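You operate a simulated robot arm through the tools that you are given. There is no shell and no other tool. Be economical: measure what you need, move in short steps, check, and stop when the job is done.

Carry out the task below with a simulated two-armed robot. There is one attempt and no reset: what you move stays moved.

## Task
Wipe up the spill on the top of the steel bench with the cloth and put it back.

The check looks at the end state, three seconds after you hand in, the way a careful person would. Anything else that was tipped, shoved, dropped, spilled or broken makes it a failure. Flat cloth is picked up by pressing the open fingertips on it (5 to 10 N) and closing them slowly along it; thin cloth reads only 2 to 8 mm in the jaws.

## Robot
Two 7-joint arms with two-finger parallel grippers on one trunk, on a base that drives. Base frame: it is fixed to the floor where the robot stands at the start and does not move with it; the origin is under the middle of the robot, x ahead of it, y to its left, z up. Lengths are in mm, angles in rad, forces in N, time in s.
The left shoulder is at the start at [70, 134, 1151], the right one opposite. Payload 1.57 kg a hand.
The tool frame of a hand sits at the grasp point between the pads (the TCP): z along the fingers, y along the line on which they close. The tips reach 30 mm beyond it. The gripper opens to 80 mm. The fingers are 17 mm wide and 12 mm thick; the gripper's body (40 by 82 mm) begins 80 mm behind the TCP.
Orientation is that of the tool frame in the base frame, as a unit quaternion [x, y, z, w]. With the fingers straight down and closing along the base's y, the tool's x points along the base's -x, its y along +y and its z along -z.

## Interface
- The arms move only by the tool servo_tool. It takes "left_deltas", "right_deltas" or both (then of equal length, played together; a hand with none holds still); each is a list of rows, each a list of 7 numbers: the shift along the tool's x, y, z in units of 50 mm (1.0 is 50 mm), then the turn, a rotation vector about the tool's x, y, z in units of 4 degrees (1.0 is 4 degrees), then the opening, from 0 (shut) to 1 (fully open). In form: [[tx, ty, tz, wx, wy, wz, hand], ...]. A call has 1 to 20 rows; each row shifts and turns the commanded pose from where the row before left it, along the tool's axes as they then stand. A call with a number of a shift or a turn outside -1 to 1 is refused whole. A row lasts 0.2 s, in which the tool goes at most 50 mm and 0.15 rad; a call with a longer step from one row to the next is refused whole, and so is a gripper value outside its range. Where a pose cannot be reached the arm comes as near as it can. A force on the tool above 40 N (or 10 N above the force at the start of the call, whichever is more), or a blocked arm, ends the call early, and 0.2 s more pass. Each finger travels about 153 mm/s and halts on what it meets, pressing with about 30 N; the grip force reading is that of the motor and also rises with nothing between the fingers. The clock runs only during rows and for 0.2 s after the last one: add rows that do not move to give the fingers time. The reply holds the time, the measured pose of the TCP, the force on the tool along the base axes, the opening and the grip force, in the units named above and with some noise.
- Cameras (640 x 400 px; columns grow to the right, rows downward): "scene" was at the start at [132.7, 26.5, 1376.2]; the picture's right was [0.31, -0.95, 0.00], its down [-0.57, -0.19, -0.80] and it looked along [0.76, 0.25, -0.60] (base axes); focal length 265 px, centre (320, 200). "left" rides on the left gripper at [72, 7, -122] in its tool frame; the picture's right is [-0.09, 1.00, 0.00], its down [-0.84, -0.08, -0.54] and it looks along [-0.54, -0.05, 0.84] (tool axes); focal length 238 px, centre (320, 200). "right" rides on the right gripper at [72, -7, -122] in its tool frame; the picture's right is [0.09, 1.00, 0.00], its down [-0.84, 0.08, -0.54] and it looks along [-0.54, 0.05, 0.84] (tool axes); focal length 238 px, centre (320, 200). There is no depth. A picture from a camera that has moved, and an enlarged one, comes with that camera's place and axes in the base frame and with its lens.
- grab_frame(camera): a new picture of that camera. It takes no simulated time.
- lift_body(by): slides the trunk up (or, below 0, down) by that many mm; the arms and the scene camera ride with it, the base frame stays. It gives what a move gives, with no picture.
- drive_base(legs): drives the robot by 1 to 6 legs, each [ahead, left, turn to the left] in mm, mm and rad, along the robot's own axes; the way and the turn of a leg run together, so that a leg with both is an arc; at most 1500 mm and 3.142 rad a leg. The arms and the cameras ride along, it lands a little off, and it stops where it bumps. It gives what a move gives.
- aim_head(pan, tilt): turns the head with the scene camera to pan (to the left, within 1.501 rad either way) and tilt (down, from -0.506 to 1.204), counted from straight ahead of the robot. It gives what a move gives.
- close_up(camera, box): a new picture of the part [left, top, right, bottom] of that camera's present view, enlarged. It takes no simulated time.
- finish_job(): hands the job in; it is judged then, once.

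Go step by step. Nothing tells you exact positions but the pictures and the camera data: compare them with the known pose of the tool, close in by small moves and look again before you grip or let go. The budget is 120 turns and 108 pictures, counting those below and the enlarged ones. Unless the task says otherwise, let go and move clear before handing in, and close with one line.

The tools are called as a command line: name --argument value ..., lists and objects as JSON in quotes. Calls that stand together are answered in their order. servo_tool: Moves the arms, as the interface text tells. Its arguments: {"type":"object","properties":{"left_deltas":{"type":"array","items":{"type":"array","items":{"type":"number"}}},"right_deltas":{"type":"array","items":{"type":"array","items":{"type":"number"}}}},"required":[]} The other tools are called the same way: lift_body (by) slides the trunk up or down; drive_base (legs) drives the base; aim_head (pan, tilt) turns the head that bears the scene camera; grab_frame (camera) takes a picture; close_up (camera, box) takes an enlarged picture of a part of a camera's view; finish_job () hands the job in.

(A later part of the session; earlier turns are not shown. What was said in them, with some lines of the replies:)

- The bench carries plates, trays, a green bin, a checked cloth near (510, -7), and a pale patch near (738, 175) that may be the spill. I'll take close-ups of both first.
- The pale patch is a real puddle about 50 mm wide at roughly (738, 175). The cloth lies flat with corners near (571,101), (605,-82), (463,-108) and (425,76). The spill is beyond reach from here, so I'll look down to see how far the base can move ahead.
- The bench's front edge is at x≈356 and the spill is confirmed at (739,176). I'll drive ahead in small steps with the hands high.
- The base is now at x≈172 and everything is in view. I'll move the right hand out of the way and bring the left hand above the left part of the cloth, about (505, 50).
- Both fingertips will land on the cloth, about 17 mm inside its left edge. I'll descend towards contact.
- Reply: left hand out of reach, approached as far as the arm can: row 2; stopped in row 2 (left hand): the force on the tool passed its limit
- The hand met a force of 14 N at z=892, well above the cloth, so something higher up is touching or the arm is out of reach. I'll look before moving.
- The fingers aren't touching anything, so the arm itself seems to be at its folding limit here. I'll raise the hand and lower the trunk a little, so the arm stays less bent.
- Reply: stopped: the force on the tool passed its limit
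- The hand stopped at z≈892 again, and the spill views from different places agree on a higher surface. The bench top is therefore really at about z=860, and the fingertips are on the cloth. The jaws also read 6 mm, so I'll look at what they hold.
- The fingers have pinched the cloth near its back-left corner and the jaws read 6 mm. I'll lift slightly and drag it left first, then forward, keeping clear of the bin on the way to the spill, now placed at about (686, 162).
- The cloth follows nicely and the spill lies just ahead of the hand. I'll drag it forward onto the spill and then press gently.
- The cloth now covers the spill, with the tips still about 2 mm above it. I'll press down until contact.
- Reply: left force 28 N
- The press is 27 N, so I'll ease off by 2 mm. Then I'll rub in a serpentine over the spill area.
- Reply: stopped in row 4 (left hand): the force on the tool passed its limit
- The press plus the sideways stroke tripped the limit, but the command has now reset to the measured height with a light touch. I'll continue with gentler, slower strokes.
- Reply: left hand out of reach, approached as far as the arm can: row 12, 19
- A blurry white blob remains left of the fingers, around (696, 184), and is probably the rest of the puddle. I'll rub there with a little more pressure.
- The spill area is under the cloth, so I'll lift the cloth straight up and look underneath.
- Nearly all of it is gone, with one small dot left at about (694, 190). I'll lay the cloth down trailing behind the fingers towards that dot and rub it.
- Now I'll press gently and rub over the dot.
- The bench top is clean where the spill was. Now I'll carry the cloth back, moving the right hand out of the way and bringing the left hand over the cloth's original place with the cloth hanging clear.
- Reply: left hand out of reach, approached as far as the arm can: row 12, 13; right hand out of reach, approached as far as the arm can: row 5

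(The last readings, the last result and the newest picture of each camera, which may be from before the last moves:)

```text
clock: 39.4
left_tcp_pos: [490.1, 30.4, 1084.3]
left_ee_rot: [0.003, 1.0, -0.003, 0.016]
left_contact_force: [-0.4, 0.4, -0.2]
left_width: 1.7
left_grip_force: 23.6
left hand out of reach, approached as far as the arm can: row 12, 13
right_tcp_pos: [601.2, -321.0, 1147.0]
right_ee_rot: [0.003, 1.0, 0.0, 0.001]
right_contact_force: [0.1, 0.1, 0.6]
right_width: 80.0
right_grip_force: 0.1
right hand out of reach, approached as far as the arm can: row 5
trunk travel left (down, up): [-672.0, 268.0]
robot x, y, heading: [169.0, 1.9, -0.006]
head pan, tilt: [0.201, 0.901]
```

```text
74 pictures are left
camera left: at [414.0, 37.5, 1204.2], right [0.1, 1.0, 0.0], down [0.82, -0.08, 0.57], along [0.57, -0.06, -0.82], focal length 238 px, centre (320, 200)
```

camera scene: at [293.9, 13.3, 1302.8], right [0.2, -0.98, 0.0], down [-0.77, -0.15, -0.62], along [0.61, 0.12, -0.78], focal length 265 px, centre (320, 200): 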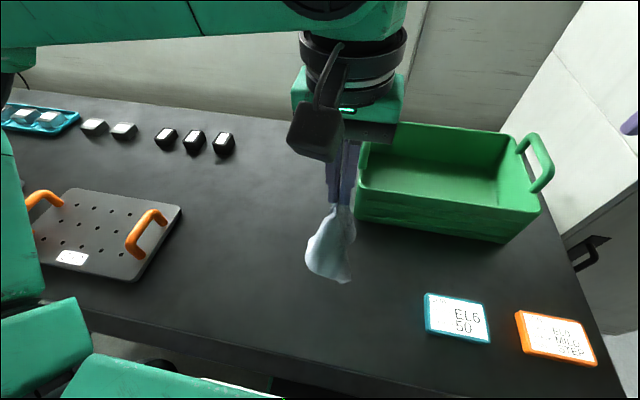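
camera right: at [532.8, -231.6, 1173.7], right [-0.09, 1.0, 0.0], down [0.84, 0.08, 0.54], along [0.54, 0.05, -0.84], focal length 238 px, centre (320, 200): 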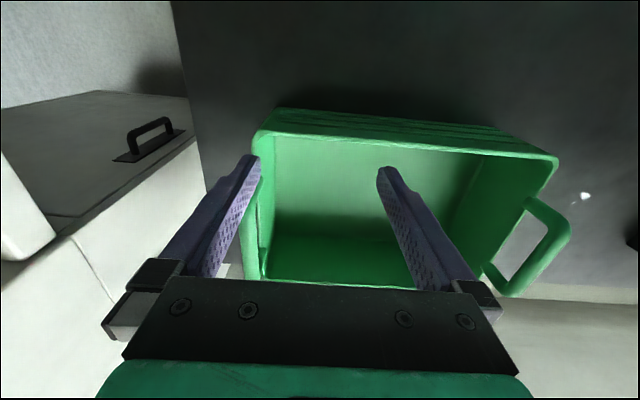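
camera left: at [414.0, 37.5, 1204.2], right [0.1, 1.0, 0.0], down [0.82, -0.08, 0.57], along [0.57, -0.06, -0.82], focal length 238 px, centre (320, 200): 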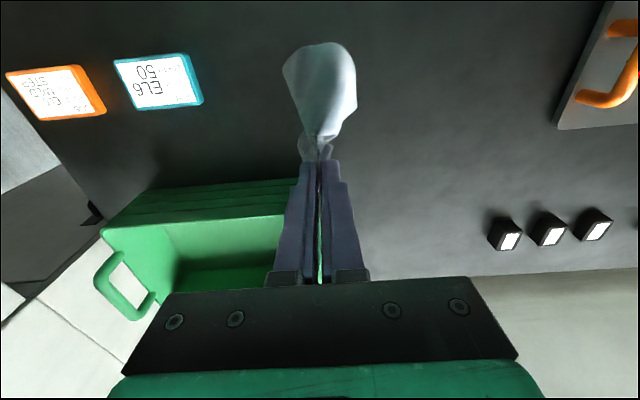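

The left arm can't reach further right than y≈30 from here. I'll tuck the right hand back in and back the base off a little, then shift it right so the cloth's place falls in the left hand's good zone.

servo_tool --right_deltas '[[0, 0.4, 0, 0, 0, 0, 1], [0, 0.4, 0, 0, 0, 0, 1], [0, 0.4, 0, 0, 0, 0, 1], [0, 0.4, 0, 0, 0, 0, 1], [0, 0.4, 0, 0, 0, 0, 1], [0, 0, 0, 0, 0, 0, 1]]'

drive_base --legs '[[-80, 0, 0], [0, -100, 0]]'

grab_frame --camera "scene"

grab_frame --camera "right"

```text
clock: 40.8
left_tcp_pos: [489.3, 28.9, 1083.8]
left_ee_rot: [0.003, 1.0, -0.001, 0.016]
left_contact_force: [0.7, -0.2, 0.1]
left_width: 1.9
left_grip_force: 23.6
right_tcp_pos: [600.7, -221.1, 1146.8]
right_ee_rot: [0.002, 1.0, 0.0, -0.001]
right_contact_force: [0.8, -1.1, 0.7]
right_width: 80.2
right_grip_force: 0.1
trunk travel left (down, up): [-672.0, 268.0]
robot x, y, heading: [170.0, -0.9, -0.009]
head pan, tilt: [0.201, 0.901]
```

```text
clock: 42.6
left_tcp_pos: [410.1, -68.3, 1084.9]
left_ee_rot: [0.004, 1.0, -0.002, 0.017]
left_contact_force: [0.1, -0.2, -0.1]
left_width: 1.9
left_grip_force: 23.7
right_tcp_pos: [519.6, -320.7, 1147.7]
right_ee_rot: [0.002, 1.0, 0.0, 0.0]
right_contact_force: [-0.3, 0.8, -0.1]
right_width: 80.0
right_grip_force: 0.1
trunk travel left (down, up): [-672.0, 268.0]
robot x, y, heading: [94.0, -96.7, -0.004]
head pan, tilt: [0.201, 0.901]
```

```text
73 pictures are left
camera scene: at [213.7, -84.9, 1302.9], right [0.19, -0.98, 0.0], down [-0.77, -0.15, -0.62], along [0.61, 0.12, -0.78], focal length 265 px, centre (320, 200)
```

scene: 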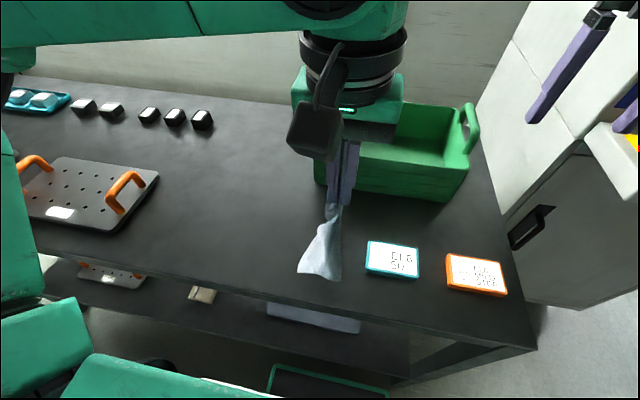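

```text
72 pictures are left
camera right: at [447.6, -324.6, 1270.1], right [-0.09, 1.0, 0.0], down [0.84, 0.07, 0.54], along [0.54, 0.05, -0.84], focal length 238 px, centre (320, 200)
```

right: 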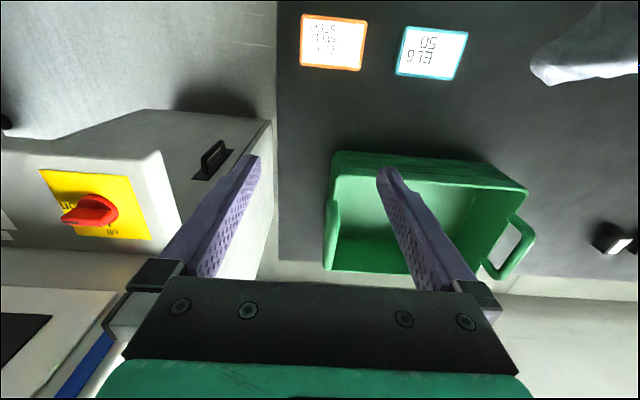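

The left hand now sits in front of the cloth's original place with room to spare, and the teal card's edge is at y≈-138. I'll lower the hanging end near (440,-85) and lay the cloth diagonally towards (510, 52), where it was gripped.

servo_tool --left_deltas '[[-0.3, -0.2, 0, 0, 0, 0, 0], [-0.3, -0.2, 0, 0, 0, 0, 0], [0, 0, 0.35, 0, 0, 0, 0], [0, 0, 0.35, 0, 0, 0, 0], [0, 0, 0, 0, 0, 0, 0], [0, 0, 0, 0, 0, 0, 0]]'

grab_frame --camera "scene"

grab_frame --camera "left"

```text
clock: 44.0
left_tcp_pos: [425.7, -67.8, 1052.0]
left_ee_rot: [0.004, 1.0, -0.002, 0.017]
left_contact_force: [-0.3, -0.3, -0.2]
left_width: 2.1
left_grip_force: 23.6
left hand out of reach, approached as far as the arm can: row 1, 2
right_tcp_pos: [521.4, -320.7, 1146.5]
right_ee_rot: [0.001, 1.0, 0.0, 0.0]
right_contact_force: [0.5, 0.3, 0.5]
right_width: 79.8
right_grip_force: 0.1
trunk travel left (down, up): [-672.0, 268.0]
robot x, y, heading: [88.3, -99.9, -0.001]
head pan, tilt: [0.201, 0.901]
```

```text
71 pictures are left
camera scene: at [214.7, -86.2, 1302.8], right [0.19, -0.98, 0.0], down [-0.77, -0.15, -0.62], along [0.61, 0.12, -0.78], focal length 265 px, centre (320, 200)
```

scene: 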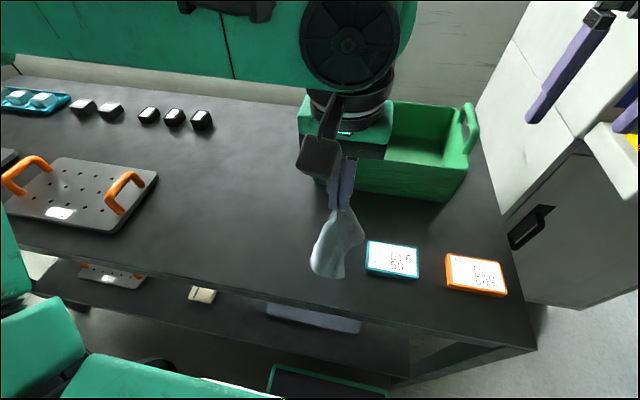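

```text
70 pictures are left
camera left: at [350.3, -60.9, 1172.1], right [0.1, 1.0, 0.0], down [0.82, -0.08, 0.57], along [0.57, -0.06, -0.82], focal length 238 px, centre (320, 200)
```

left: 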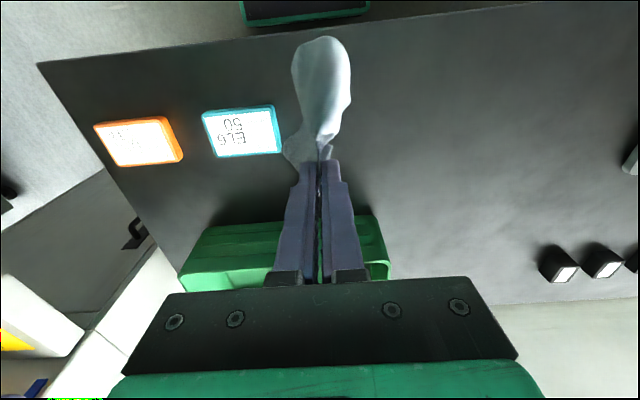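

The hand is at (426,-68), which is near enough, and the cloth hangs clear of the teal card. I'll lay it down now.

servo_tool --left_deltas '[[-0.17, 0.2, 0.31, 0, 0, 0, 0], [-0.17, 0.2, 0.31, 0, 0, 0, 0], [-0.17, 0.24, 0.31, 0, 0, 0, 0], [-0.17, 0.25, 0.31, 0, 0, 0, 0], [-0.17, 0.25, 0.31, 0, 0, 0, 0], [-0.17, 0.25, 0.31, 0, 0, 0, 0], [-0.17, 0.25, 0.31, 0, 0, 0, 0], [-0.17, 0.25, 0.31, 0, 0, 0, 0], [-0.17, 0.25, 0.31, 0, 0, 0, 0], [-0.17, 0.25, 0.31, 0, 0, 0, 0], [0, 0, 0, 0, 0, 0, 0]]'

grab_frame --camera "scene"

grab_frame --camera "left"

```text
clock: 46.4
left_tcp_pos: [514.6, 49.4, 898.1]
left_ee_rot: [0.003, 1.0, -0.003, 0.015]
left_contact_force: [0.8, -0.2, -0.5]
left_width: 2.0
left_grip_force: 23.9
right_tcp_pos: [520.9, -321.4, 1147.4]
right_ee_rot: [0.002, 1.0, 0.0, 0.0]
right_contact_force: [0.8, -0.3, -1.0]
right_width: 80.0
right_grip_force: 0.0
trunk travel left (down, up): [-672.0, 268.0]
robot x, y, heading: [91.7, -101.7, -0.005]
head pan, tilt: [0.201, 0.901]
```

```text
69 pictures are left
camera scene: at [214.4, -86.4, 1302.9], right [0.19, -0.98, 0.0], down [-0.77, -0.15, -0.62], along [0.61, 0.12, -0.78], focal length 265 px, centre (320, 200)
```

scene: 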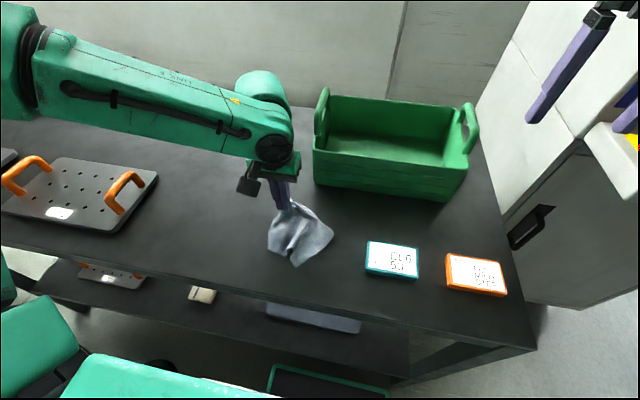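

```text
68 pictures are left
camera left: at [439.1, 56.6, 1018.6], right [0.1, 1.0, 0.0], down [0.82, -0.08, 0.57], along [0.57, -0.06, -0.82], focal length 238 px, centre (320, 200)
```

left: 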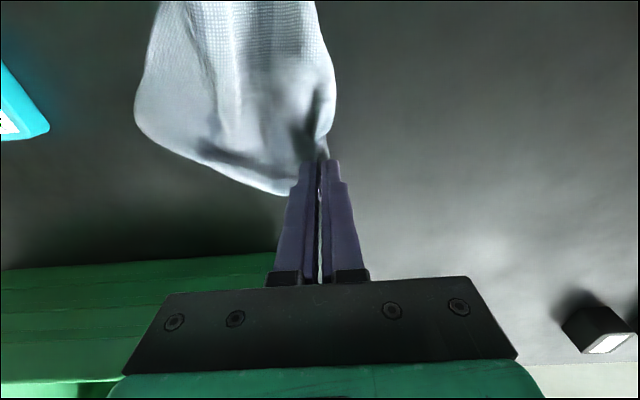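

The cloth lies about in its place, somewhat folded. I'll lower to touch, open slowly and lift clear to see how it sits.

servo_tool --left_deltas '[[0, 0, 0.06, 0, 0, 0, 0], [0, 0, 0.02, 0, 0, 0, 0], [0, 0, 0, 0, 0, 0, 0.1], [0, 0, 0, 0, 0, 0, 0.2], [0, 0, 0, 0, 0, 0, 0.35], [0, 0, 0, 0, 0, 0, 0.35], [0, 0, -0.2, 0, 0, 0, 0.35], [0, 0, -0.4, 0, 0, 0, 0.35], [0, 0, -0.6, 0, 0, 0, 0.35], [0, 0, -0.6, 0, 0, 0, 0.35], [0, 0.6, -0.6, 0, 0, 0, 0.35], [0, 0.6, -0.6, 0, 0, 0, 0.35], [0, 0.6, -0.2, 0, 0, 0, 0.35], [0, 0.6, 0, 0, 0, 0, 0.35], [0, 0, 0, 0, 0, 0, 0.35]]'

grab_frame --camera "scene"

close_up --camera "scene" --box '[230, 180, 390, 280]'

```text
clock: 49.6
left_tcp_pos: [512.8, 170.5, 1055.2]
left_ee_rot: [0.004, 1.0, -0.002, 0.016]
left_contact_force: [0.7, 0.0, 0.2]
left_width: 28.0
left_grip_force: 0.0
right_tcp_pos: [521.6, -321.2, 1146.0]
right_ee_rot: [0.002, 1.0, 0.0, 0.0]
right_contact_force: [-0.2, 0.3, 0.5]
right_width: 79.9
right_grip_force: 0.0
trunk travel left (down, up): [-672.0, 268.0]
robot x, y, heading: [89.6, -99.4, -0.006]
head pan, tilt: [0.201, 0.901]
```

```text
67 pictures are left
camera scene: at [214.8, -86.9, 1302.8], right [0.19, -0.98, 0.0], down [-0.77, -0.15, -0.62], along [0.61, 0.12, -0.78], focal length 265 px, centre (320, 200)
```

scene: 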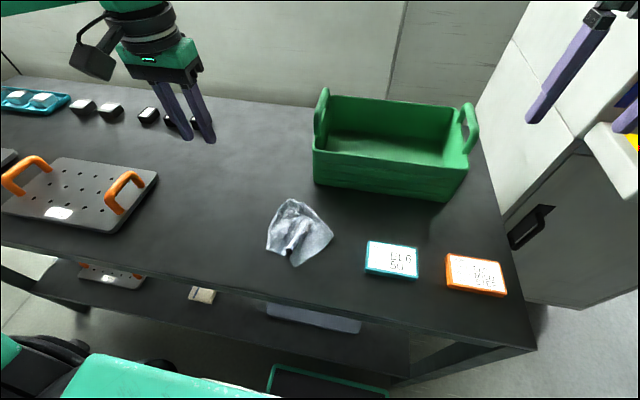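

```text
4.00 times, centred on (310, 230) of scene
camera zoom: at [214.8, -86.9, 1302.8], right [0.19, -0.98, 0.0], down [-0.77, -0.15, -0.62], along [0.61, 0.12, -0.78], focal length 1059 px, centre (360, 80)
```

zoom: 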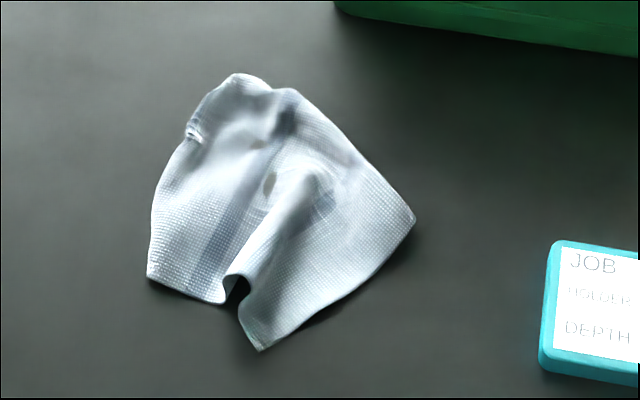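

The cloth is back, centred near (476, 4) against about (483, 0) originally, and lying mostly flat. I'll do a last check of the spill area and the surroundings.

close_up --camera "scene" --box '[150, 90, 350, 215]'

grab_frame --camera "left"

```text
3.20 times, centred on (250, 152) of scene
camera zoom: at [214.8, -86.9, 1302.8], right [0.19, -0.98, 0.0], down [-0.77, -0.15, -0.62], along [0.61, 0.12, -0.78], focal length 847 px, centre (544, 352)
```

zoom: 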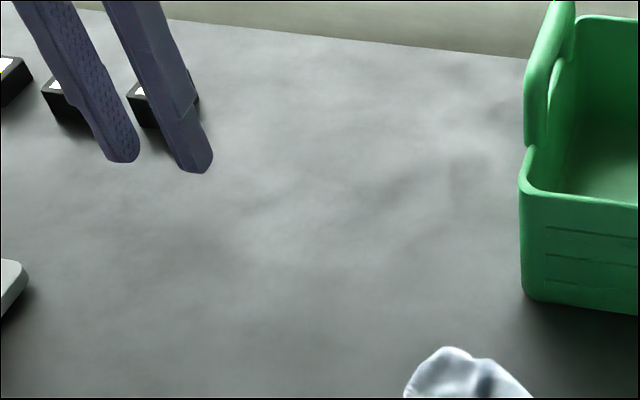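

```text
64 pictures are left
camera left: at [436.9, 178.4, 1175.7], right [0.1, 1.0, 0.0], down [0.82, -0.08, 0.57], along [0.57, -0.06, -0.82], focal length 238 px, centre (320, 200)
```

left: 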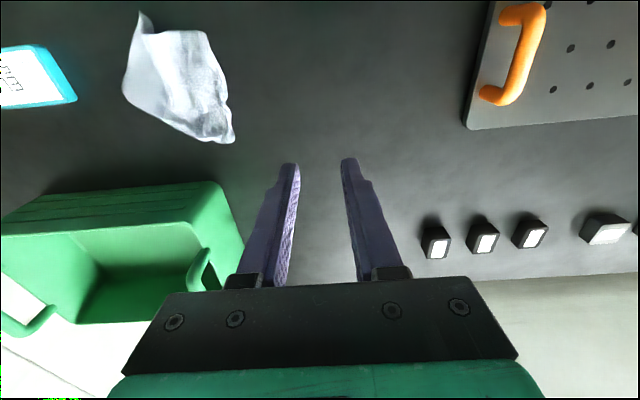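

The bench top is clean, the cloth is back in its place, nothing else has moved, and both hands are clear, so I'm handing in.

finish_job

```text
The job is handed in.
```

I wiped the spill off the bench top and put the cloth back within about 10 mm of where it was. It lies mostly flat, but slightly turned and with one fold in it.
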